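You operate a simulated robot arm through the tools that you are given. There is no shell and no other tool.

You run a simulated robot arm. Do the job below in one go: nothing can be reset, and whatever is moved stays where it is left.

## Task
Tidy up at the top of the chest in dock one. At the end: the silver chip plug four is in the inside from the top of the second red drawer; the small white tray from the top of the chest in dock one is in the top red drawer; whatever was shut is shut again. Leave all else as you found it, and nothing knocked over (what rides in a drawer may roll over).

Only the result counts: the job must be done as asked and must still hold three seconds after the hand-in. Knocking over, shifting, dropping, spilling or breaking anything else fails it.

## Robot
A 7-joint arm with a two-finger parallel gripper, fixed in place. Base frame: the origin is on the floor under the middle of its stand, x ahead of it, y to its left, z up; the work surface is at about z = 1000. Units: mm, degrees, N and s.
It reaches about 1479 mm from its shoulder. Its first joint turns from -166.0 to 166.0 degrees. Payload 4.4 kg.
Tool frame: the origin (TCP) lies between the finger pads and is the grasp point; the fingertips stand 23 mm ahead of it; z points along the fingers, y is the line along which they close. The gripper opens to 94 mm. The fingers are 38 mm wide and 10 mm thick; the gripper's body (54 by 96 mm) begins 39 mm behind the TCP.
Orientation is that of the tool frame in the base frame, as a unit quaternion [w, x, y, z]. With the fingers straight down and closing along the base's y, the tool's x points along the base's -x, its y along +y and its z along -z.

## Interface
- The arm moves only by the tool arm_command. Its argument "rows" is a list of rows, each a list of 7 numbers: the turn, a rotation vector about the base's x, y, z in units of 90 degrees (1.0 is 90 degrees), then the shift along the base's x, y, z in units of 200 mm (1.0 is 200 mm), then the opening, from 0 (shut) to 1 (fully open). In form: [[ax, ay, az, tx, ty, tz, jaw], ...]. A call has 1 to 20 rows; each row is the pose to reach, as a shift and turn from the pose commanded when the call began. A call with a number of a shift or a turn outside -1 to 1 is refused whole. Each row takes 0.2 s and may step no farther than 50 mm and 8.6 degrees from the row before; otherwise, or with a gripper value out of range, the whole call is refused. Where a pose cannot be reached the arm comes as near as it can. A force on the tool above 40 N (or 10 N above the force at the start of the call, whichever is more), or a blocked arm, ends the call early, and 0.2 s more pass. The fingers move at their own pace (about 72 mm/s each) and stop on an object; they squeeze with about 36 N. The grip force told is the motor's: it shows also when the fingers shut on nothing. Time passes only in rows, and 0.2 s behind the last, so rows that repeat a pose let the fingers close. The reply holds the time, the measured pose of the TCP, the force on the tool along the base axes, the opening and the grip force, in the units named above and with some noise, with the torque about the TCP (base axes, N m) and any sound that the robot's microphone picked up.
- Cameras (640 x 400 px; columns grow to the right, rows downward): "scene" is fixed at [210.9, 645, 1406]; the picture's right is [-0.54, -0.84, 0.00], its down [-0.41, 0.26, -0.88] and it looks along [0.73, -0.48, -0.48] (base axes); focal length 263 px, centre (320, 200). "wrist" rides on the gripper at [86, 16, -74] in the tool frame; the picture's right is [-0.18, 0.98, 0.00], its down [-0.58, -0.11, -0.81] and it looks along [-0.79, -0.15, 0.59] (tool axes); focal length 243 px, centre (320, 200). There is no depth. A picture from a camera that has moved, and an enlarged one, comes with that camera's place and axes in the base frame and with its lens. The place of the scene camera against the robot may be out by one fixed shift of up to 18 mm in any direction.
- camera(camera): a new picture of that camera. No time passes.
- close_up(camera, box): a new picture of the part [left, top, right, bottom] of that camera's present view, enlarged. No time passes.
- finish_job(): hands the job in; it is judged then, once.

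Nothing tells you positions but the pictures and the camera data. Unless the task says otherwise, let go and move clear before handing in.

The tools are called after "Call:" as name(argument=value, ...) on one line, values as JSON. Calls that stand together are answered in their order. arm_command: Moves the arm, as the interface text tells. Its arguments: {"type":"object","properties":{"rows":{"type":"array"}},"required":["rows"]} The other tools are called the same way: camera (camera) takes a picture; close_up (camera, box) takes an enlarged picture of a part of a camera's view; finish_job () hands the job in.

At the start:

```text
t: 0.0
position: [884.2, 32.9, 1308.9]
tool_rot: [0.0, -0.001, 1.0, 0.0]
contact_force: [0.5, -0.6, 0.9]
wrist_torque: [0.01, 0.02, -0.01]
gripper_width: 94.3
finger_force: 0.0
```

scene: 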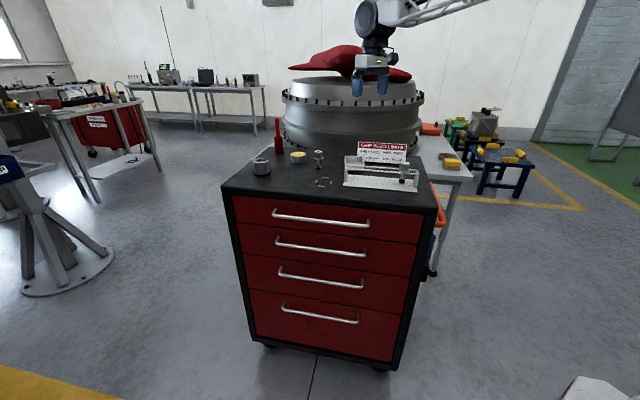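
wrist: 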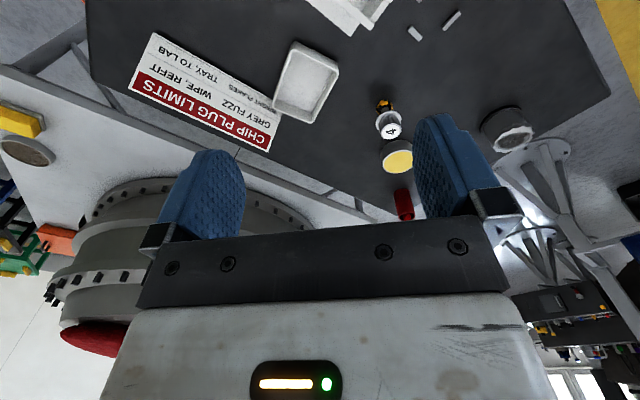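

I see a red four-drawer chest with a black top carrying a chip plug marked 4, a white tray, a sign and other items. First I'll look at it enlarged.

Call:
close_up(camera="scene", box=[220, 110, 450, 254])

Call:
close_up(camera="wrist", box=[80, 0, 640, 220])

Call:
close_up(camera="scene", box=[220, 180, 450, 370])

```text
2.78 times, centred on (335, 182) of scene
camera zoom: at [210.9, 645.0, 1406.0], right [-0.54, -0.84, 0.0], down [-0.41, 0.26, -0.88], along [0.73, -0.48, -0.48], focal length 730 px, centre (278, 250)
```

zoom: 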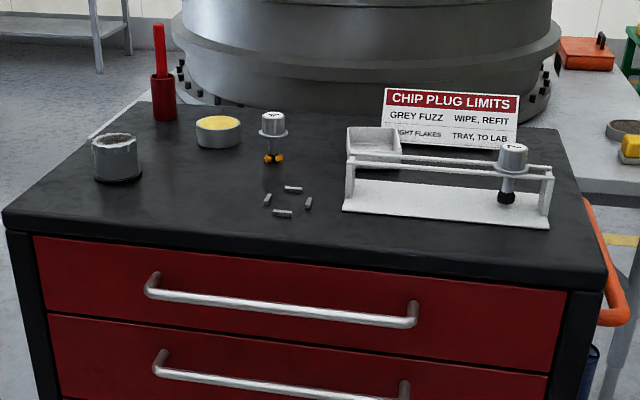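

```text
1.14 times, centred on (360, 110) of wrist
camera zoom: at [796.3, 47.6, 1382.6], right [0.18, 0.98, 0.0], down [0.58, -0.11, 0.81], along [0.79, -0.15, -0.59], focal length 277 px, centre (274, 303)
```

zoom: 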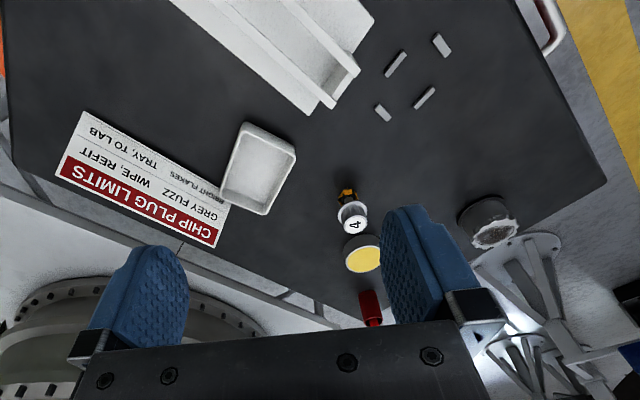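

```text
2.11 times, centred on (335, 275) of scene
camera zoom: at [210.9, 645.0, 1406.0], right [-0.54, -0.84, 0.0], down [-0.41, 0.26, -0.88], along [0.73, -0.48, -0.48], focal length 553 px, centre (288, 42)
```

zoom: 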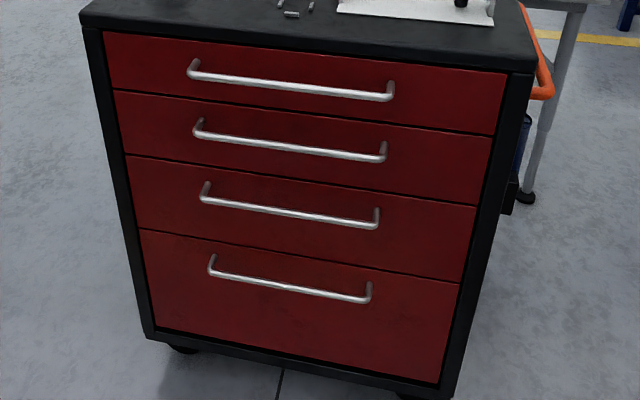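

The loose plug marked 4 stands near the middle of the top, at about (1050, 110), with the white tray behind the rack. The chest's front seems to face about (-0.7, 0.7) in base axes. I'll tilt the wrist camera to look down at the top before moving anything.

Call:
arm_command(rows=[[0, 0.08, 0, 0.06, 0, 0.06, 1], [0, 0.16, 0, 0.12, 0, 0.12, 1], [0, 0.24, 0, 0.18, 0, 0.18, 1], [0, 0.32, 0, 0.24, 0, 0.24, 1], [0, 0.39, 0, 0.3, 0, 0.3, 1], [0, 0.39, 0, 0.3, 0, 0.3, 1]])

Call:
camera(camera="wrist")

```text
t: 1.4
position: [918.4, 31.8, 1354.0]
tool_rot: [-0.25, 0.0, 0.968, 0.001]
contact_force: [-0.8, -0.5, -0.1]
wrist_torque: [0.03, -0.01, 0.0]
gripper_width: 94.4
finger_force: 0.0
out of reach, approached as far as the arm can: row 4, 5, 6
```

```text
taken
camera wrist: at [877.7, 46.9, 1460.6], right [0.16, 0.98, -0.09], down [0.9, -0.11, 0.43], along [0.41, -0.15, -0.9], focal length 243 px, centre (320, 200)
```

wrist: 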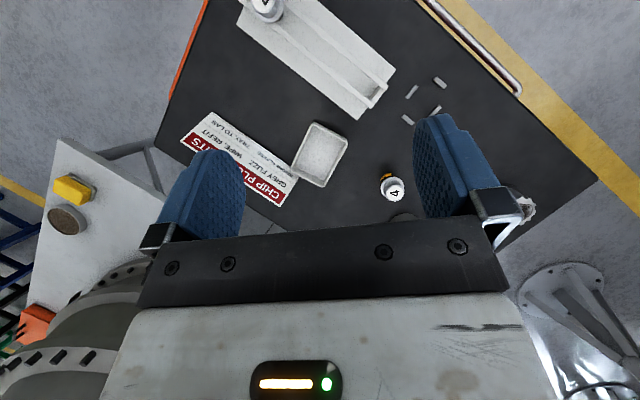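

The top is now seen from above; I'll enlarge it to read positions and the plug numbers.

Call:
close_up(camera="wrist", box=[160, 0, 420, 162])

Call:
close_up(camera="wrist", box=[280, 80, 480, 205])

Call:
close_up(camera="wrist", box=[380, 0, 620, 150])

Call:
close_up(camera="scene", box=[240, 110, 420, 222])

```text
2.46 times, centred on (290, 81) of wrist
camera zoom: at [877.7, 46.9, 1460.6], right [0.16, 0.98, -0.09], down [0.9, -0.11, 0.43], along [0.41, -0.15, -0.9], focal length 597 px, centre (394, 493)
```

zoom: 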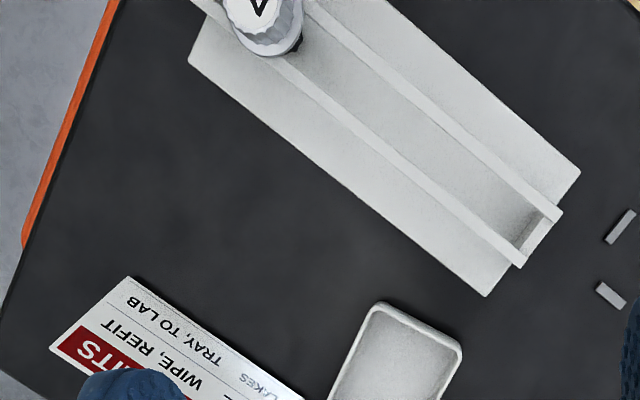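

```text
3.20 times, centred on (380, 142) of wrist
camera zoom: at [877.7, 46.9, 1460.6], right [0.16, 0.98, -0.09], down [0.9, -0.11, 0.43], along [0.41, -0.15, -0.9], focal length 776 px, centre (128, 384)
```

zoom: 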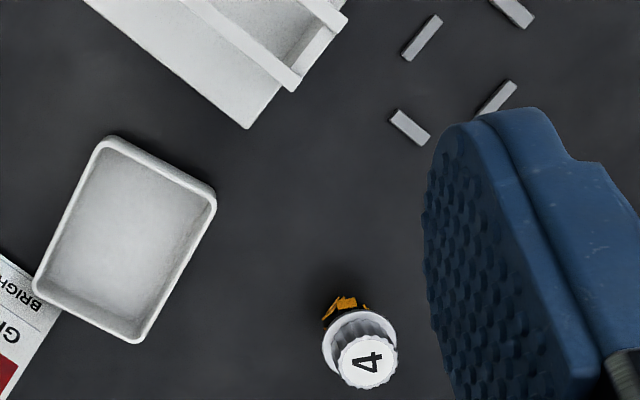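

```text
2.67 times, centred on (500, 75) of wrist
camera zoom: at [877.7, 46.9, 1460.6], right [0.16, 0.98, -0.09], down [0.9, -0.11, 0.43], along [0.41, -0.15, -0.9], focal length 647 px, centre (-160, 533)
```

zoom: 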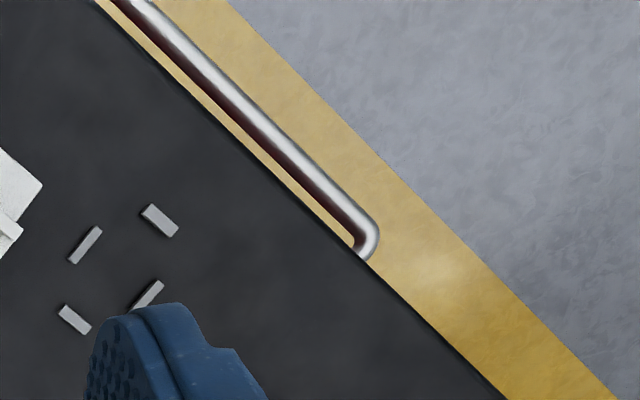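

```text
3.56 times, centred on (330, 166) of scene
camera zoom: at [210.9, 645.0, 1406.0], right [-0.54, -0.84, 0.0], down [-0.41, 0.26, -0.88], along [0.73, -0.48, -0.48], focal length 935 px, centre (284, 321)
```

zoom: 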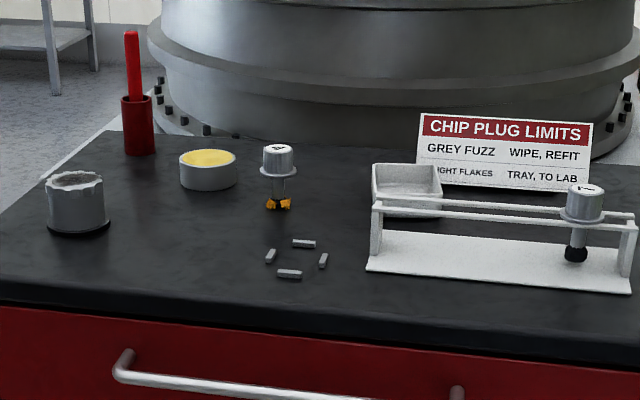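

The loose silver plug reads "4"; the plug in the rack must be left alone. The chest front lies along the line x − y ≈ 616 and faces (-0.707, 0.707). Next I undo the tilt, then swing in front of the drawers.

Call:
arm_command(rows=[[0, -0.08, 0, -0.06, 0, -0.06, 1], [0, -0.16, 0, -0.12, 0, -0.12, 1], [0, -0.24, 0, -0.18, 0, -0.18, 1], [0, -0.32, 0, -0.24, 0, -0.24, 1], [0, -0.39, 0, -0.3, 0, -0.3, 1]])

Call:
arm_command(rows=[[0, 0, 0.07, -0.1, 0.18, 0, 1], [0, 0, 0.14, -0.2, 0.36, 0, 1], [0, 0, 0.21, -0.3, 0.54, 0, 1], [0, 0, 0.28, -0.4, 0.72, 0, 1], [0, 0, 0.35, -0.5, 0.9, 0, 1], [0, 0, 0.42, -0.6, 1.0, 0, 1], [0, 0, 0.5, -0.7, 1.0, 0, 1], [0, 0, 0.5, -0.8, 1.0, 0, 1]])

Call:
camera(camera="wrist")

Call:
camera(camera="scene")

```text
t: 2.6
position: [860.5, 31.2, 1294.9]
tool_rot: [0.056, -0.001, 0.998, 0.0]
contact_force: [-0.8, 0.2, -1.5]
wrist_torque: [-0.02, -0.01, -0.03]
gripper_width: 94.2
finger_force: 0.0
```

```text
t: 4.4
position: [699.7, 232.2, 1294.2]
tool_rot: [0.051, -0.383, 0.922, 0.021]
contact_force: [0.5, 1.2, -0.5]
wrist_torque: [0.0, 0.0, -0.02]
gripper_width: 93.8
finger_force: 0.1
```

```text
taken
camera wrist: at [619.7, 175.7, 1358.6], right [-0.57, 0.82, 0.02], down [0.42, 0.27, 0.87], along [0.71, 0.5, -0.5], focal length 243 px, centre (320, 200)
```

wrist: 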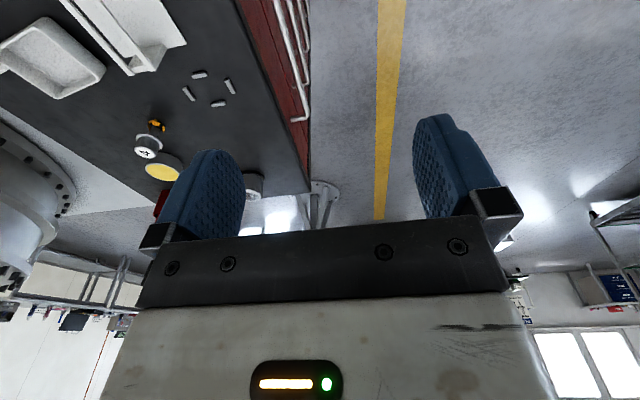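

```text
taken
```

scene: 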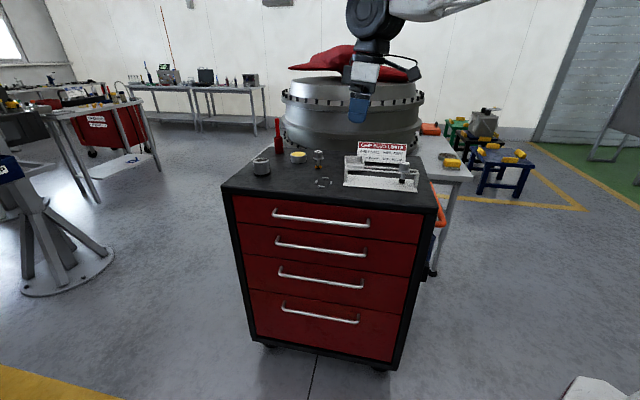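

I'm clear of the chest on its front side, with a small leftover tilt to correct. Then I'll tip the gripper to point level at the drawers.

Call:
arm_command(rows=[[-0.0497, 0.0497, 0, 0, 0.15, 0, 1], [-0.0497, 0.0497, 0, 0, 0.35, 0, 1], [-0.0497, 0.0497, 0, 0, 0.55, 0, 1], [-0.0497, 0.0497, 0, 0, 0.7, 0, 1]])

Call:
arm_command(rows=[[-0.06, -0.06, 0, 0, 0, -0.05, 1], [-0.12, -0.12, 0, 0, 0, -0.1, 1], [-0.18, -0.18, 0, 0, 0, -0.15, 1], [-0.24, -0.24, 0, 0, 0, -0.2, 1], [-0.3, -0.3, 0, 0, 0, -0.25, 1], [-0.36, -0.36, 0, 0, 0, -0.3, 1], [-0.42, -0.42, 0, 0, 0, -0.4, 1], [-0.48, -0.48, 0, 0, 0, -0.5, 1], [-0.54, -0.54, 0, 0, 0, -0.6, 1], [-0.6, -0.6, 0, 0, 0, -0.7, 1], [-0.66, -0.66, 0, 0, 0, -0.8, 1], [-0.7071, -0.7071, 0, 0, 0, -0.9, 1]])

Call:
camera(camera="wrist")

Call:
camera(camera="scene")

```text
t: 5.4
position: [701.8, 372.4, 1296.9]
tool_rot: [-0.001, -0.383, 0.924, 0.0]
contact_force: [0.0, 0.5, 0.7]
wrist_torque: [-0.04, 0.0, 0.05]
gripper_width: 94.3
finger_force: 0.1
```

```text
t: 8.0
position: [699.6, 370.3, 1114.8]
tool_rot: [-0.271, 0.271, -0.652, 0.654]
contact_force: [-0.1, 0.0, 0.2]
wrist_torque: [0.01, 0.05, 0.01]
gripper_width: 94.1
finger_force: 0.1
```

```text
taken
camera wrist: at [585.0, 362.1, 1098.5], right [0.13, 0.13, -0.98], down [-0.16, 0.98, 0.11], along [0.98, 0.14, 0.15], focal length 243 px, centre (320, 200)
```

wrist: 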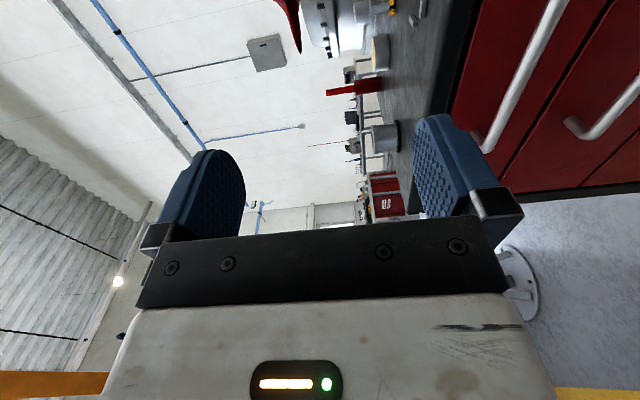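

```text
taken
```

scene: 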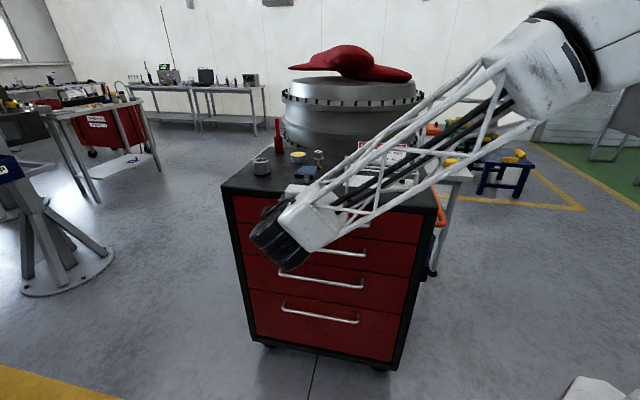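

The gripper now points level at the drawer fronts. I'll enlarge the part of the wrist view with the handles.

Call:
close_up(camera="wrist", box=[400, 0, 640, 150])

Call:
close_up(camera="wrist", box=[300, 0, 460, 220])

```text
2.67 times, centred on (520, 75) of wrist
camera zoom: at [585.0, 362.1, 1098.5], right [0.13, 0.13, -0.98], down [-0.16, 0.98, 0.11], along [0.98, 0.14, 0.15], focal length 647 px, centre (-213, 533)
```

zoom: 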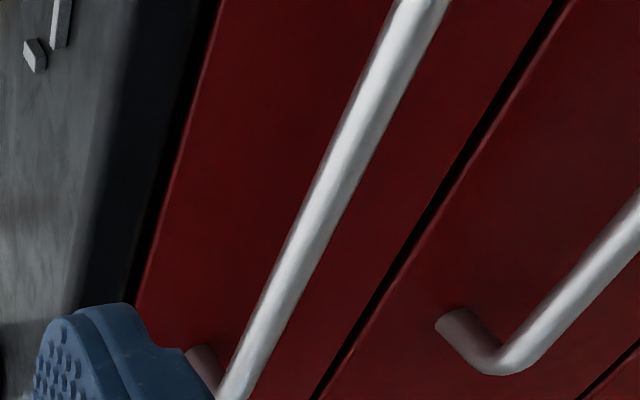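

```text
1.82 times, centred on (380, 110) of wrist
camera zoom: at [585.0, 362.1, 1098.5], right [0.13, 0.13, -0.98], down [-0.16, 0.98, 0.11], along [0.98, 0.14, 0.15], focal length 441 px, centre (211, 364)
```

zoom: 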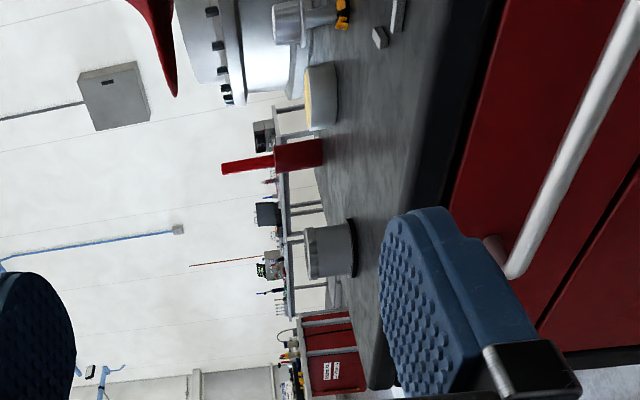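

From two views I take the bars to stand out at W≈399 (about 39 mm proud of the fronts), with handle 1 at z≈926 and handle 2 at z≈809. I'll lower to the second drawer's level, staying back, and check.

Call:
arm_command(rows=[[0, 0, 0, 0.01, 0, -0.2, 1], [0, 0, 0, 0.02, 0, -0.4, 1], [0, 0, 0, 0.03, -0.01, -0.6, 1], [0, 0, 0, 0.037, -0.012, -0.775, 1], [0, 0, 0, 0.037, -0.012, -0.775, 1]])

Call:
arm_command(rows=[[0, 0, 0, 0, 0, -0.2, 1], [0, 0, 0, 0, 0, -0.4, 1], [0, 0, 0, 0, 0, -0.6, 1], [0, 0, 0, 0, 0, -0.755, 1], [0, 0, 0, 0, 0, -0.755, 1]])

Call:
camera(camera="wrist")

Call:
camera(camera="scene")

```text
t: 9.2
position: [705.2, 369.7, 960.3]
tool_rot: [-0.271, 0.27, -0.653, 0.653]
contact_force: [-0.3, -0.8, 0.5]
wrist_torque: [0.0, -0.03, 0.0]
gripper_width: 93.8
finger_force: 0.1
```

```text
t: 10.4
position: [707.8, 370.6, 806.8]
tool_rot: [-0.271, 0.271, -0.653, 0.653]
contact_force: [0.3, -0.8, 0.2]
wrist_torque: [-0.02, 0.02, -0.04]
gripper_width: 93.9
finger_force: 0.0
```

```text
taken
camera wrist: at [593.0, 362.9, 790.2], right [0.13, 0.13, -0.98], down [-0.16, 0.98, 0.11], along [0.98, 0.14, 0.15], focal length 243 px, centre (320, 200)
```

wrist: 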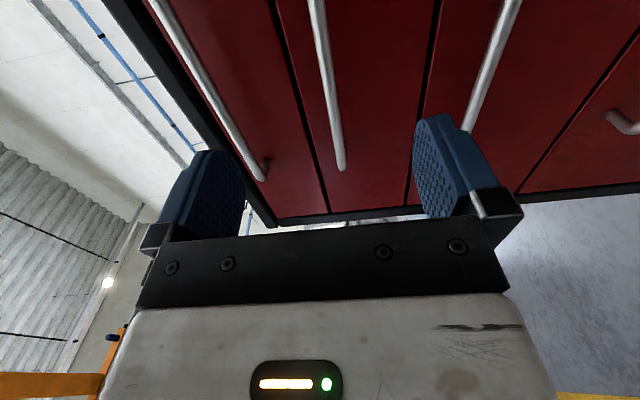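

```text
taken
```

scene: 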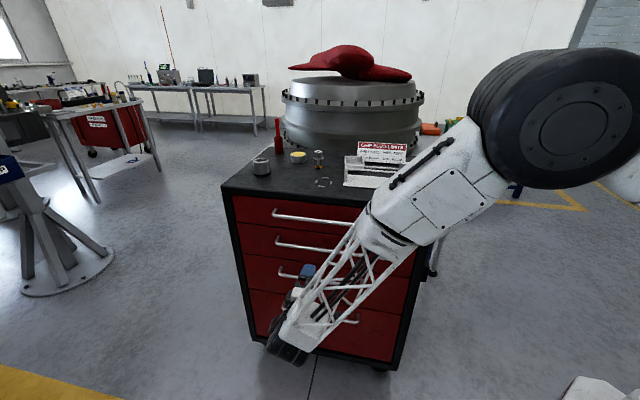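

The second handle is level with the gripper (z≈805) and runs between the two fingers. I'll move straight in over the bar with the fingers open and then close.

Call:
arm_command(rows=[[0, 0, 0, 0.14, -0.14, 0, 1], [0, 0, 0, 0.28, -0.28, 0, 1], [0, 0, 0, 0.4, -0.4, 0, 1], [0, 0, 0, 0.48, -0.48, -0.005, 1], [0, 0, 0, 0.54, -0.54, -0.01, 1], [0, 0, 0, 0.564, -0.564, -0.01, 1], [0, 0, 0, 0.564, -0.564, -0.01, 1]])

Call:
camera(camera="wrist")

```text
t: 12.0
position: [820.5, 255.8, 807.2]
tool_rot: [0.271, -0.271, 0.653, -0.653]
contact_force: [0.5, -0.6, 0.5]
wrist_torque: [0.02, -0.01, -0.01]
gripper_width: 94.0
finger_force: 0.0
```

```text
taken
camera wrist: at [705.3, 246.5, 789.4], right [0.13, 0.13, -0.98], down [-0.16, 0.98, 0.11], along [0.98, 0.14, 0.15], focal length 243 px, centre (320, 200)
```

wrist: 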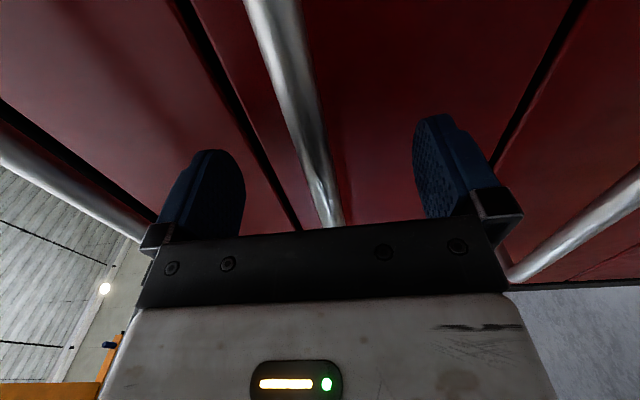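

The bar lies between the open fingers with clearance to the drawer front. Closing on it now.

Call:
arm_command(rows=[[0, 0, 0, 0, 0, -0.01, 0.6], [0, 0, 0, 0, 0, -0.01, 0.3], [0, 0, 0, 0, 0, -0.01, 0.1], [0, 0, 0, 0, 0, -0.01, 0], [0, 0, 0, 0, 0, -0.01, 0], [0, 0, 0, 0, 0, -0.01, 0]])

Call:
camera(camera="wrist")

```text
t: 13.4
position: [821.1, 256.1, 804.7]
tool_rot: [-0.271, 0.271, -0.652, 0.654]
contact_force: [-5.2, -2.7, 17.1]
wrist_torque: [-0.11, 0.08, -0.41]
gripper_width: 13.7
finger_force: 45.2
```

```text
taken
camera wrist: at [704.9, 247.1, 788.1], right [0.13, 0.13, -0.98], down [-0.16, 0.98, 0.11], along [0.98, 0.14, 0.15], focal length 243 px, centre (320, 200)
```

wrist: 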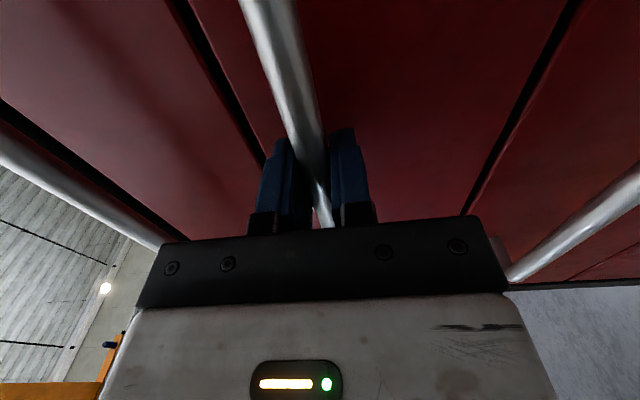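

The fingers hold the 14 mm bar. I'll ease up 2 mm to relieve the vertical force and pull slowly straight out.

Call:
arm_command(rows=[[0, 0, 0, 0, 0, 0.01, 0], [0, 0, 0, -0.02, 0.02, 0.01, 0], [0, 0, 0, -0.05, 0.05, 0.01, 0], [0, 0, 0, -0.09, 0.09, 0.01, 0], [0, 0, 0, -0.14, 0.14, 0.01, 0], [0, 0, 0, -0.2, 0.2, 0.01, 0], [0, 0, 0, -0.2, 0.2, 0.01, 0]])

Call:
camera(camera="wrist")

Call:
camera(camera="scene")

```text
t: 14.0
position: [815.4, 260.3, 804.9]
tool_rot: [0.271, -0.272, 0.653, -0.653]
contact_force: [11.2, 7.9, -8.8]
wrist_torque: [0.3, -0.17, 0.6]
gripper_width: 13.4
finger_force: 44.9
stopped in row 3: the force on the tool passed its limit at 43 N (the readings are from after the stop); the commanded pose is now the measured one
```

```text
taken
camera wrist: at [700.3, 251.2, 788.5], right [0.13, 0.13, -0.98], down [-0.16, 0.98, 0.11], along [0.98, 0.15, 0.15], focal length 243 px, centre (320, 200)
```

wrist: 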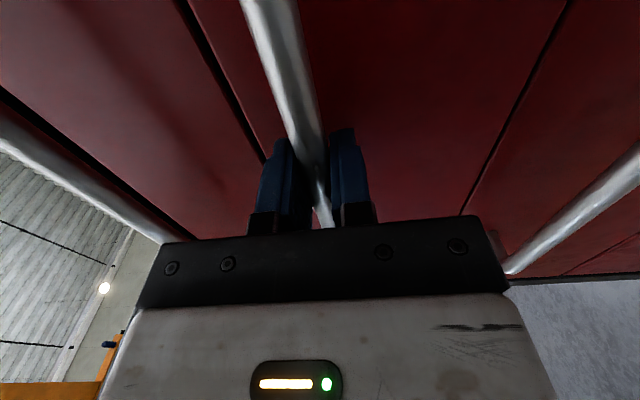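

```text
taken
```

scene: 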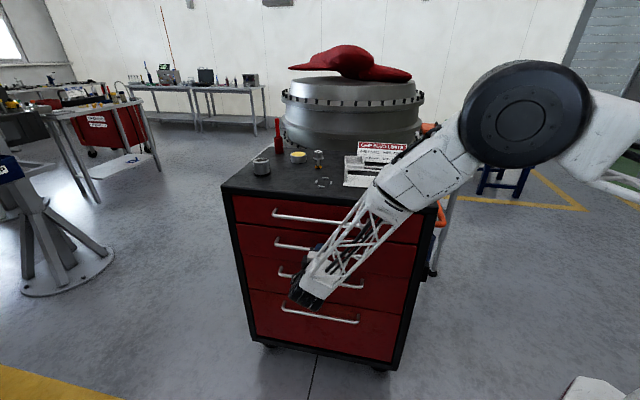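

The drawer seems to have moved about 7 mm before the force limit tripped. I'll continue with smaller steps to feel whether it is a catch or friction.

Call:
arm_command(rows=[[0, 0, 0, 0, 0, 0, 0], [0, 0, 0, -0.01, 0.01, 0, 0], [0, 0, 0, -0.02, 0.02, 0, 0], [0, 0, 0, -0.03, 0.03, 0, 0], [0, 0, 0, -0.04, 0.04, 0, 0], [0, 0, 0, -0.05, 0.05, 0, 0], [0, 0, 0, -0.06, 0.06, 0, 0], [0, 0, 0, -0.07, 0.07, 0, 0], [0, 0, 0, -0.08, 0.08, 0, 0]])

Call:
camera(camera="wrist")

```text
t: 16.0
position: [799.7, 275.7, 804.1]
tool_rot: [0.27, -0.272, 0.654, -0.652]
contact_force: [18.7, 15.7, 0.4]
wrist_torque: [0.24, -0.2, 0.62]
gripper_width: 13.5
finger_force: 44.9
```

```text
taken
camera wrist: at [684.5, 266.9, 788.4], right [0.13, 0.13, -0.98], down [-0.16, 0.98, 0.11], along [0.98, 0.14, 0.15], focal length 243 px, centre (320, 200)
```

wrist: 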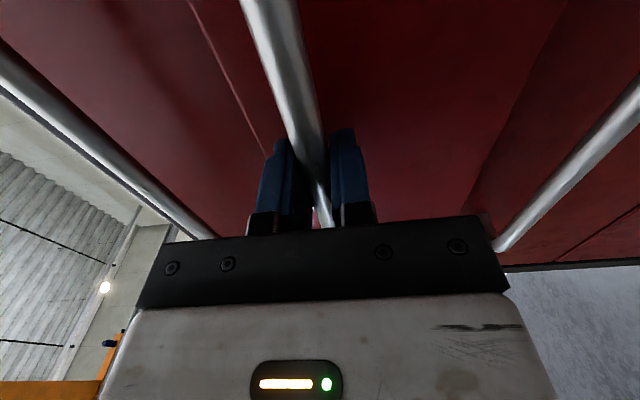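

The drawer slides freely now, but a sideways force of about 24 N along the front is building. I'll shift 2.8 mm that way to relieve it and see.

Call:
arm_command(rows=[[0, 0, 0, 0.005, 0.005, 0, 0], [0, 0, 0, 0.01, 0.01, 0, 0], [0, 0, 0, 0.01, 0.01, 0, 0]])

```text
t: 16.8
position: [799.3, 275.6, 803.9]
tool_rot: [0.269, -0.271, 0.654, -0.653]
contact_force: [-7.4, -6.7, 7.2]
wrist_torque: [0.47, -0.56, -0.2]
gripper_width: 13.8
finger_force: 44.5
stopped in row 3: the force on the tool passed its limit at 42 N (the readings are from after the stop); the commanded pose is now the measured one
```

The hold is stiff (about 25 N per mm), so small misalignments build side force. I'll relax the grip, close again to zero it out, then pull on in short strokes.

Call:
arm_command(rows=[[0, 0, 0, 0, 0, 0, 0.3], [0, 0, 0, 0, 0, 0, 0.3], [0, 0, 0, 0, 0, 0, 0.3]])

Call:
arm_command(rows=[[0, 0, 0, 0, 0, 0, 0], [0, 0, 0, 0, 0, 0, 0], [0, 0, 0, 0, 0, 0, 0], [0, 0, 0, 0, 0, 0, 0]])

```text
t: 17.6
position: [799.3, 275.7, 804.8]
tool_rot: [0.27, -0.272, 0.654, -0.653]
contact_force: [-0.8, 0.2, 0.2]
wrist_torque: [-0.01, -0.03, 0.01]
gripper_width: 28.1
finger_force: 0.0
```

```text
t: 18.6
position: [800.5, 277.0, 805.7]
tool_rot: [0.27, -0.272, 0.653, -0.653]
contact_force: [-3.2, -2.7, 6.1]
wrist_torque: [0.51, -0.5, -0.18]
gripper_width: 13.7
finger_force: 44.5
```

Call:
arm_command(rows=[[0, 0, 0, -0.0198, 0.0202, 0, 0], [0, 0, 0, -0.0396, 0.0404, 0, 0], [0, 0, 0, -0.0594, 0.0606, 0, 0], [0, 0, 0, -0.0792, 0.0808, 0, 0], [0, 0, 0, -0.099, 0.101, 0, 0], [0, 0, 0, -0.1188, 0.1212, 0, 0], [0, 0, 0, -0.1386, 0.1414, 0, 0], [0, 0, 0, -0.1584, 0.1616, 0, 0]])

```text
t: 20.4
position: [769.3, 306.9, 804.8]
tool_rot: [-0.269, 0.27, -0.653, 0.654]
contact_force: [-8.6, -6.3, 7.5]
wrist_torque: [0.31, -0.37, 0.28]
gripper_width: 13.8
finger_force: 45.1
stopped in row 8: the force on the tool passed its limit at 44 N (the readings are from after the stop); the commanded pose is now the measured one
```

Call:
arm_command(rows=[[0, 0, 0, -0.005, 0.005, 0, 0], [0, 0, 0, -0.015, 0.015, 0, 0], [0, 0, 0, -0.025, 0.025, 0, 0], [0, 0, 0, -0.035, 0.035, 0, 0], [0, 0, 0, -0.045, 0.045, 0, 0], [0, 0, 0, -0.055, 0.055, 0, 0], [0, 0, 0, -0.065, 0.065, 0, 0], [0, 0, 0, -0.075, 0.075, 0, 0], [0, 0, 0, -0.085, 0.085, 0, 0], [0, 0, 0, -0.095, 0.095, 0, 0]])

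Call:
camera(camera="scene")

```text
t: 22.1
position: [756.0, 320.1, 804.4]
tool_rot: [-0.269, 0.27, -0.653, 0.654]
contact_force: [-8.2, -7.1, 5.4]
wrist_torque: [0.43, -0.37, 0.91]
gripper_width: 13.5
finger_force: 45.4
stopped in row 8: the force on the tool passed its limit at 41 N (the readings are from after the stop); the commanded pose is now the measured one
```

```text
taken
```

scene: 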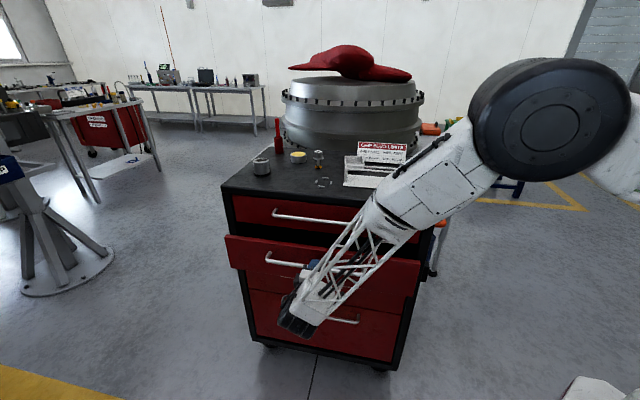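

The drawer is about 91 mm out. I'll keep going with a release-and-regrip at the start of each stroke so no side force accumulates.

Call:
arm_command(rows=[[0, 0, 0, 0, 0, 0, 0.25], [0, 0, 0, 0, 0, 0, 0.25], [0, 0, 0, 0, 0, 0, 0], [0, 0, 0, 0, 0, 0, 0], [0, 0, 0, 0, 0, 0, 0], [0, 0, 0, -0.005, 0.005, 0, 0], [0, 0, 0, -0.015, 0.015, 0, 0], [0, 0, 0, -0.025, 0.025, 0, 0], [0, 0, 0, -0.035, 0.035, 0, 0]])

```text
t: 24.1
position: [748.3, 326.6, 804.5]
tool_rot: [-0.268, 0.27, -0.653, 0.654]
contact_force: [-6.8, -9.8, 12.0]
wrist_torque: [0.31, -0.37, 1.02]
gripper_width: 13.5
finger_force: 44.8
```

Call:
arm_command(rows=[[0, 0, 0, 0, 0, 0, 0.25], [0, 0, 0, 0, 0, 0, 0.25], [0, 0, 0, 0, 0, 0, 0], [0, 0, 0, 0, 0, 0, 0], [0, 0, 0, 0, 0, 0, 0], [0, 0, 0, -0.005, 0.005, 0, 0], [0, 0, 0, -0.015, 0.015, 0, 0], [0, 0, 0, -0.03, 0.03, 0, 0], [0, 0, 0, -0.045, 0.045, 0, 0], [0, 0, 0, -0.06, 0.06, 0, 0], [0, 0, 0, -0.075, 0.075, 0, 0], [0, 0, 0, -0.09, 0.09, 0, 0], [0, 0, 0, -0.105, 0.105, 0, 0], [0, 0, 0, -0.12, 0.12, 0, 0], [0, 0, 0, -0.135, 0.135, 0, 0], [0, 0, 0, -0.15, 0.15, 0, 0], [0, 0, 0, -0.165, 0.165, 0, 0], [0, 0, 0, -0.18, 0.18, 0, 0]])

```text
t: 27.7
position: [716.5, 359.7, 804.8]
tool_rot: [-0.269, 0.27, -0.653, 0.655]
contact_force: [-13.0, -10.2, 9.1]
wrist_torque: [0.19, -0.22, 0.52]
gripper_width: 13.7
finger_force: 45.2
stopped in row 17: the force on the tool passed its limit at 42 N (the readings are from after the stop); the commanded pose is now the measured one
```

Call:
arm_command(rows=[[0, 0, 0, 0, 0, 0, 0.25], [0, 0, 0, 0, 0, 0, 0.25], [0, 0, 0, 0, 0, 0, 0], [0, 0, 0, 0, 0, 0, 0], [0, 0, 0, 0, 0, 0, 0], [0, 0, 0, -0.005, 0.005, 0, 0], [0, 0, 0, -0.0152, 0.0148, 0, 0], [0, 0, 0, -0.0304, 0.0296, 0, 0], [0, 0, 0, -0.0456, 0.0444, 0, 0], [0, 0, 0, -0.0608, 0.0592, 0, 0], [0, 0, 0, -0.076, 0.074, 0, 0], [0, 0, 0, -0.0912, 0.0888, 0, 0], [0, 0, 0, -0.1064, 0.1036, 0, 0], [0, 0, 0, -0.1216, 0.1184, 0, 0], [0, 0, 0, -0.1368, 0.1332, 0, 0], [0, 0, 0, -0.152, 0.148, 0, 0], [0, 0, 0, -0.1672, 0.1628, 0, 0], [0, 0, 0, -0.1824, 0.1776, 0, 0], [0, 0, 0, -0.1976, 0.1924, 0, 0], [0, 0, 0, -0.2128, 0.2072, 0, 0]])

Call:
camera(camera="scene")

Call:
camera(camera="wrist")

```text
t: 31.9
position: [674.4, 401.7, 805.2]
tool_rot: [0.269, -0.271, 0.654, -0.653]
contact_force: [23.3, 22.2, -15.3]
wrist_torque: [0.18, -0.2, -0.1]
gripper_width: 13.6
finger_force: 44.8
```

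```text
taken
```

scene: 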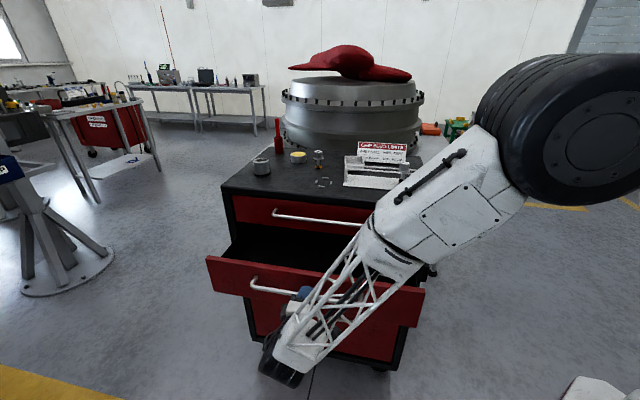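

```text
taken
camera wrist: at [560.9, 393.0, 788.3], right [0.13, 0.13, -0.98], down [-0.16, 0.98, 0.11], along [0.98, 0.14, 0.15], focal length 243 px, centre (320, 200)
```

wrist: 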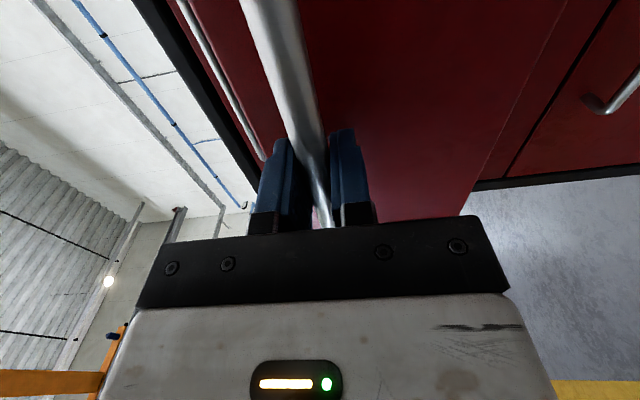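

The second drawer is now about 206 mm open. One or two more strokes will give comfortable room for the gripper.

Call:
arm_command(rows=[[0, 0, 0, 0, 0, 0, 0.25], [0, 0, 0, 0, 0, 0, 0.25], [0, 0, 0, 0, 0, 0, 0], [0, 0, 0, 0, 0, 0, 0], [0, 0, 0, 0, 0, 0, 0], [0, 0, 0, -0.005, 0.005, 0, 0], [0, 0, 0, -0.0201, 0.0199, 0, 0], [0, 0, 0, -0.0351, 0.0349, 0, 0], [0, 0, 0, -0.0502, 0.0498, 0, 0], [0, 0, 0, -0.0653, 0.0647, 0, 0], [0, 0, 0, -0.0803, 0.0797, 0, 0], [0, 0, 0, -0.0954, 0.0946, 0, 0], [0, 0, 0, -0.1104, 0.1096, 0, 0], [0, 0, 0, -0.1255, 0.1245, 0, 0], [0, 0, 0, -0.1406, 0.1394, 0, 0], [0, 0, 0, -0.1556, 0.1544, 0, 0], [0, 0, 0, -0.1707, 0.1693, 0, 0], [0, 0, 0, -0.1857, 0.1843, 0, 0], [0, 0, 0, -0.2008, 0.1992, 0, 0], [0, 0, 0, -0.2159, 0.2141, 0, 0]])

Call:
camera(camera="scene")

```text
t: 36.1
position: [632.3, 443.4, 804.7]
tool_rot: [-0.269, 0.269, -0.654, 0.654]
contact_force: [-4.0, -5.6, 15.4]
wrist_torque: [0.07, -0.18, 1.22]
gripper_width: 13.8
finger_force: 44.4
```

```text
taken
```

scene: 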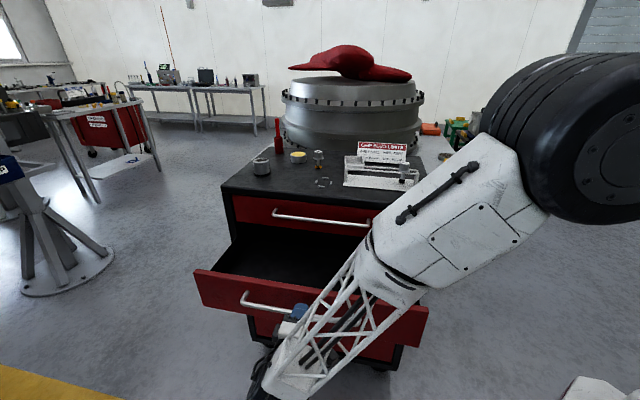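

The drawer is open about 266 mm, which is enough. I'll release the handle, back off and rise.

Call:
arm_command(rows=[[0, 0, 0, 0, 0, 0, 0.4], [0, 0, 0, 0, 0, 0, 0.8], [0, 0, 0, 0, 0, 0, 1], [0, 0, 0, 0, 0, 0, 1], [0, 0, 0, -0.1, 0.1, 0, 1], [0, 0, 0, -0.2, 0.2, 0, 1], [0, 0, 0, -0.25, 0.25, 0, 1], [0, 0, 0, -0.25, 0.25, 0.2, 1], [0, 0, 0, -0.25, 0.25, 0.4, 1], [0, 0, 0, -0.25, 0.25, 0.6, 1], [0, 0, 0, -0.25, 0.25, 0.8, 1], [0, 0, 0, -0.25, 0.25, 1.0, 1]])

Call:
camera(camera="wrist")

Call:
camera(camera="scene")

```text
t: 38.7
position: [579.8, 492.6, 1005.3]
tool_rot: [-0.269, 0.27, -0.652, 0.655]
contact_force: [-0.2, 0.4, -0.2]
wrist_torque: [-0.01, -0.01, -0.01]
gripper_width: 94.1
finger_force: 0.0
```

```text
taken
camera wrist: at [465.4, 484.4, 988.2], right [0.13, 0.13, -0.98], down [-0.16, 0.98, 0.11], along [0.98, 0.14, 0.15], focal length 243 px, centre (320, 200)
```

wrist: 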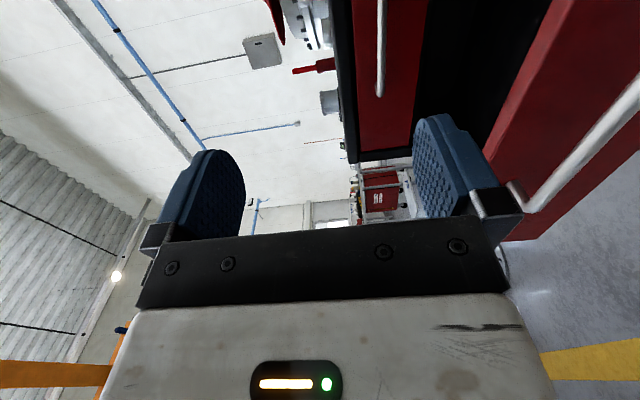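

```text
taken
```

scene: 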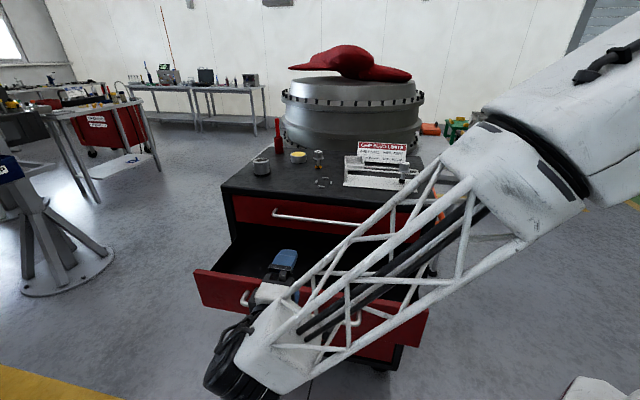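

The drawer stays open and nothing on top moved. Now I rise and turn the gripper to point down again.

Call:
arm_command(rows=[[0.06, 0.06, 0, 0, 0, 0.1, 1], [0.12, 0.12, 0, 0, 0, 0.25, 1], [0.18, 0.18, 0, 0, 0, 0.4, 1], [0.24, 0.24, 0, 0, 0, 0.55, 1], [0.3, 0.3, 0, 0, 0, 0.7, 1], [0.36, 0.36, 0, 0, 0, 0.85, 1], [0.42, 0.42, 0, 0.05, 0, 1, 1], [0.48, 0.48, 0, 0.1, -0.1, 1, 1], [0.54, 0.54, 0, 0.2, -0.2, 1, 1], [0.6, 0.6, 0, 0.3, -0.3, 1, 1], [0.66, 0.66, 0, 0.4, -0.4, 1, 1], [0.7071, 0.7071, 0, 0.5, -0.5, 1, 1], [0.7071, 0.7071, 0, 0.6, -0.6, 1, 1]])

Call:
camera(camera="wrist")

Call:
camera(camera="scene")

```text
t: 41.5
position: [703.8, 373.3, 1203.5]
tool_rot: [-0.002, -0.384, 0.923, -0.001]
contact_force: [1.6, 0.2, 0.5]
wrist_torque: [-0.01, 0.01, -0.04]
gripper_width: 93.9
finger_force: 0.0
```

```text
taken
camera wrist: at [629.9, 323.2, 1277.8], right [-0.57, 0.82, 0.0], down [0.49, 0.34, 0.8], along [0.66, 0.46, -0.59], focal length 243 px, centre (320, 200)
```

wrist: 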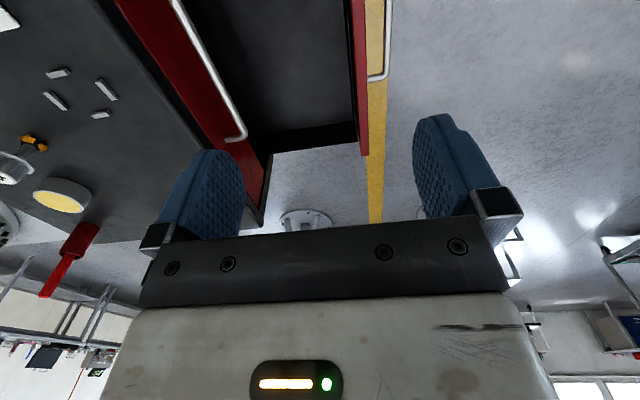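

```text
taken
```

scene: 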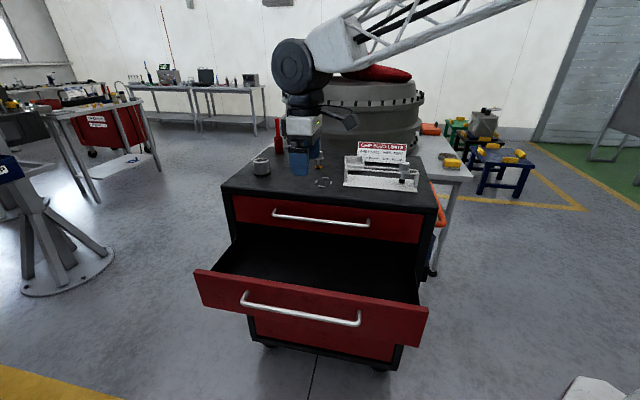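

The open drawer looks empty and dark inside. Next I go above the plug at about (1050, 112), still high.

Call:
arm_command(rows=[[0, 0, 0, 0.173, -0.13, 0, 1], [0, 0, 0, 0.346, -0.26, 0, 1], [0, 0, 0, 0.519, -0.39, 0, 1], [0, 0, 0, 0.692, -0.52, 0, 1], [0, 0, 0, 0.865, -0.653, 0, 1]])

Call:
arm_command(rows=[[0, 0, 0, 0.173, -0.13, 0, 1], [0, 0, 0, 0.346, -0.26, 0, 1], [0, 0, 0, 0.519, -0.39, 0, 1], [0, 0, 0, 0.692, -0.52, 0, 1], [0, 0, 0, 0.865, -0.653, 0, 1], [0, 0, 0, 0.865, -0.653, 0, 1]])

Call:
camera(camera="wrist")

Call:
camera(camera="scene")

```text
t: 42.7
position: [877.1, 241.4, 1201.9]
tool_rot: [-0.001, -0.383, 0.924, -0.001]
contact_force: [0.1, -0.2, 0.4]
wrist_torque: [0.03, -0.01, -0.01]
gripper_width: 93.9
finger_force: 0.1
```

```text
t: 44.1
position: [1049.8, 113.5, 1205.6]
tool_rot: [-0.003, -0.383, 0.924, 0.0]
contact_force: [0.3, -0.7, 0.1]
wrist_torque: [0.01, -0.01, 0.02]
gripper_width: 94.1
finger_force: 0.1
```

```text
taken
camera wrist: at [976.3, 63.6, 1280.1], right [-0.57, 0.82, 0.0], down [0.49, 0.34, 0.8], along [0.66, 0.45, -0.59], focal length 243 px, centre (320, 200)
```

wrist: 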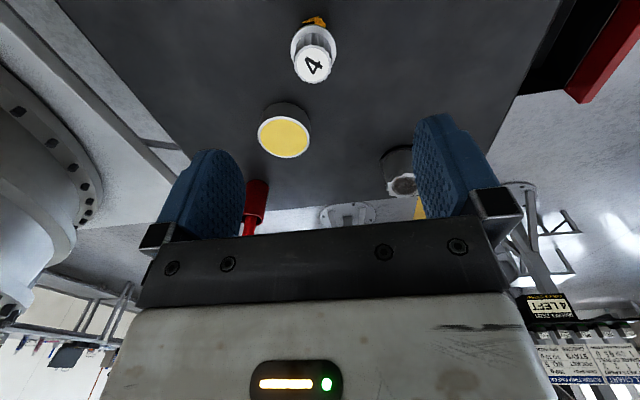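

```text
taken
```

scene: 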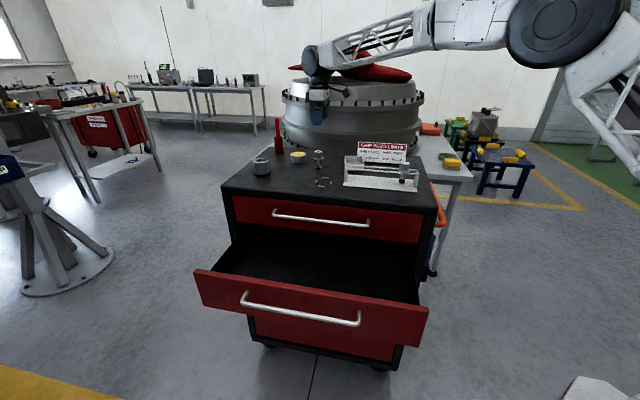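

Call:
close_up(camera="wrist", box=[230, 0, 390, 100])

Call:
close_up(camera="scene", box=[270, 130, 366, 190])

```text
4.00 times, centred on (310, 50) of wrist
camera zoom: at [976.3, 63.6, 1280.1], right [-0.57, 0.82, 0.0], down [0.49, 0.34, 0.8], along [0.66, 0.45, -0.59], focal length 970 px, centre (360, 800)
```

zoom: 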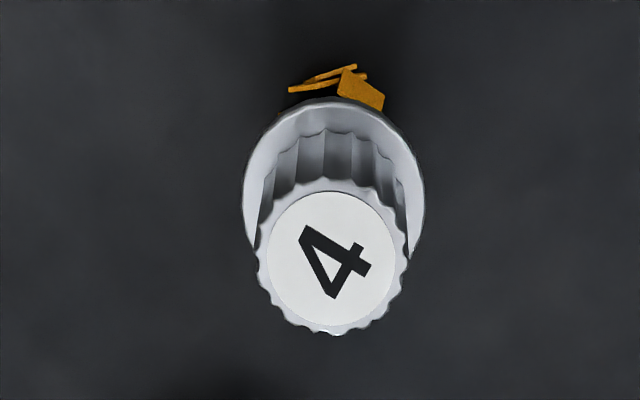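

```text
6.67 times, centred on (318, 160) of scene
camera zoom: at [210.9, 645.0, 1406.0], right [-0.54, -0.84, 0.0], down [-0.41, 0.26, -0.88], along [0.73, -0.48, -0.48], focal length 1752 px, centre (333, 467)
```

zoom: 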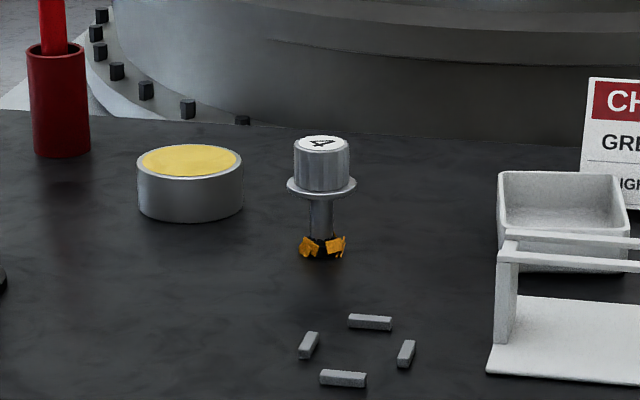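

The plug is about 71 mm tall with its head between z≈1044 and 1071 and a flange beneath; its centre is near (1056, 112). I'll align and come down part way, then look again.

Call:
arm_command(rows=[[0, 0, 0, 0.015, -0.005, -0.1, 1], [0, 0, 0, 0.033, -0.009, -0.2, 1], [0, 0, 0, 0.033, -0.009, -0.3, 1], [0, 0, 0, 0.033, -0.009, -0.375, 1], [0, 0, 0, 0.033, -0.009, -0.375, 1]])

Call:
camera(camera="wrist")

Call:
close_up(camera="scene", box=[270, 120, 366, 180])

```text
t: 45.3
position: [1055.4, 110.4, 1129.9]
tool_rot: [-0.001, -0.384, 0.923, -0.002]
contact_force: [-0.5, -0.4, 0.3]
wrist_torque: [0.0, -0.01, 0.0]
gripper_width: 93.8
finger_force: 0.1
```

```text
taken
camera wrist: at [981.1, 61.0, 1205.3], right [-0.57, 0.82, 0.0], down [0.49, 0.34, 0.8], along [0.66, 0.45, -0.59], focal length 243 px, centre (320, 200)
```

wrist: 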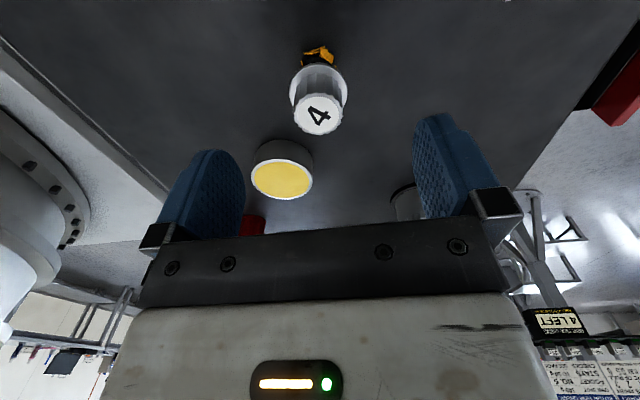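

```text
6.67 times, centred on (318, 150) of scene
camera zoom: at [210.9, 645.0, 1406.0], right [-0.54, -0.84, 0.0], down [-0.41, 0.26, -0.88], along [0.73, -0.48, -0.48], focal length 1752 px, centre (333, 533)
```

zoom: 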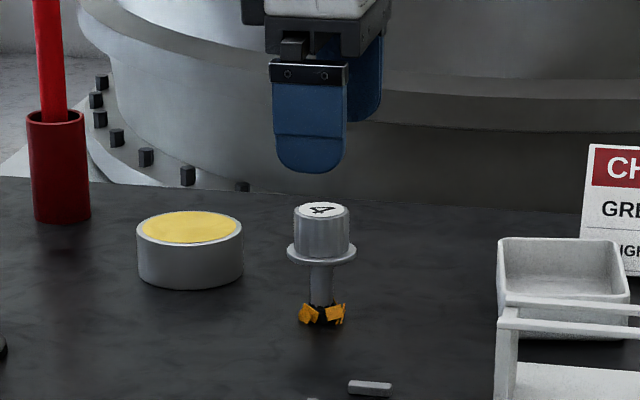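

The plug is centred between the fingers to within a few mm (W≈669, E≈828, top z≈1069). I'll correct by 3–4 mm and come down so the tips end just above the flange.

Call:
arm_command(rows=[[0, 0, 0, 0.008, 0.005, -0.05, 1], [0, 0, 0, 0.016, 0.009, -0.12, 1], [0, 0, 0, 0.016, 0.009, -0.2, 1], [0, 0, 0, 0.016, 0.009, -0.26, 1], [0, 0, 0, 0.016, 0.009, -0.298, 1], [0, 0, 0, 0.016, 0.009, -0.298, 1]])

Call:
camera(camera="wrist")

Call:
close_up(camera="scene", box=[270, 120, 366, 180])

```text
t: 46.7
position: [1058.3, 114.0, 1070.3]
tool_rot: [-0.001, -0.384, 0.923, -0.002]
contact_force: [0.1, 0.0, 0.6]
wrist_torque: [-0.02, 0.0, 0.03]
gripper_width: 93.9
finger_force: 0.0
```

```text
taken
camera wrist: at [984.6, 63.7, 1144.8], right [-0.57, 0.82, 0.0], down [0.49, 0.34, 0.8], along [0.66, 0.45, -0.59], focal length 243 px, centre (320, 200)
```

wrist: 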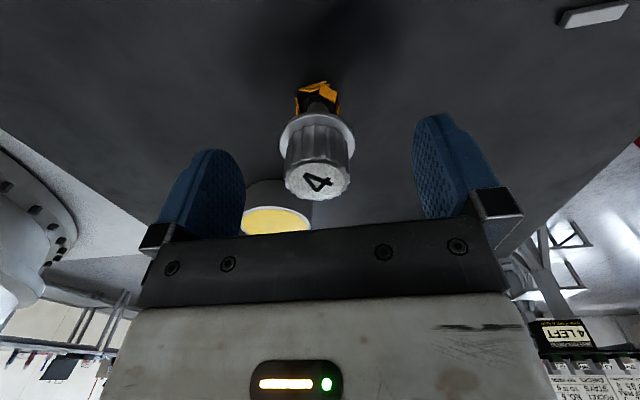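

```text
6.67 times, centred on (318, 150) of scene
camera zoom: at [210.9, 645.0, 1406.0], right [-0.54, -0.84, 0.0], down [-0.41, 0.26, -0.88], along [0.73, -0.48, -0.48], focal length 1752 px, centre (333, 533)
```

zoom: 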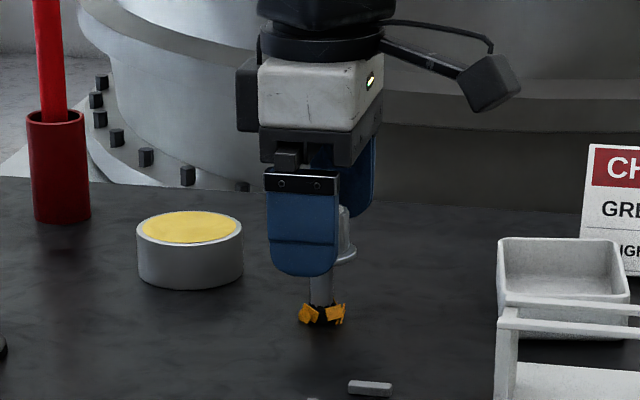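

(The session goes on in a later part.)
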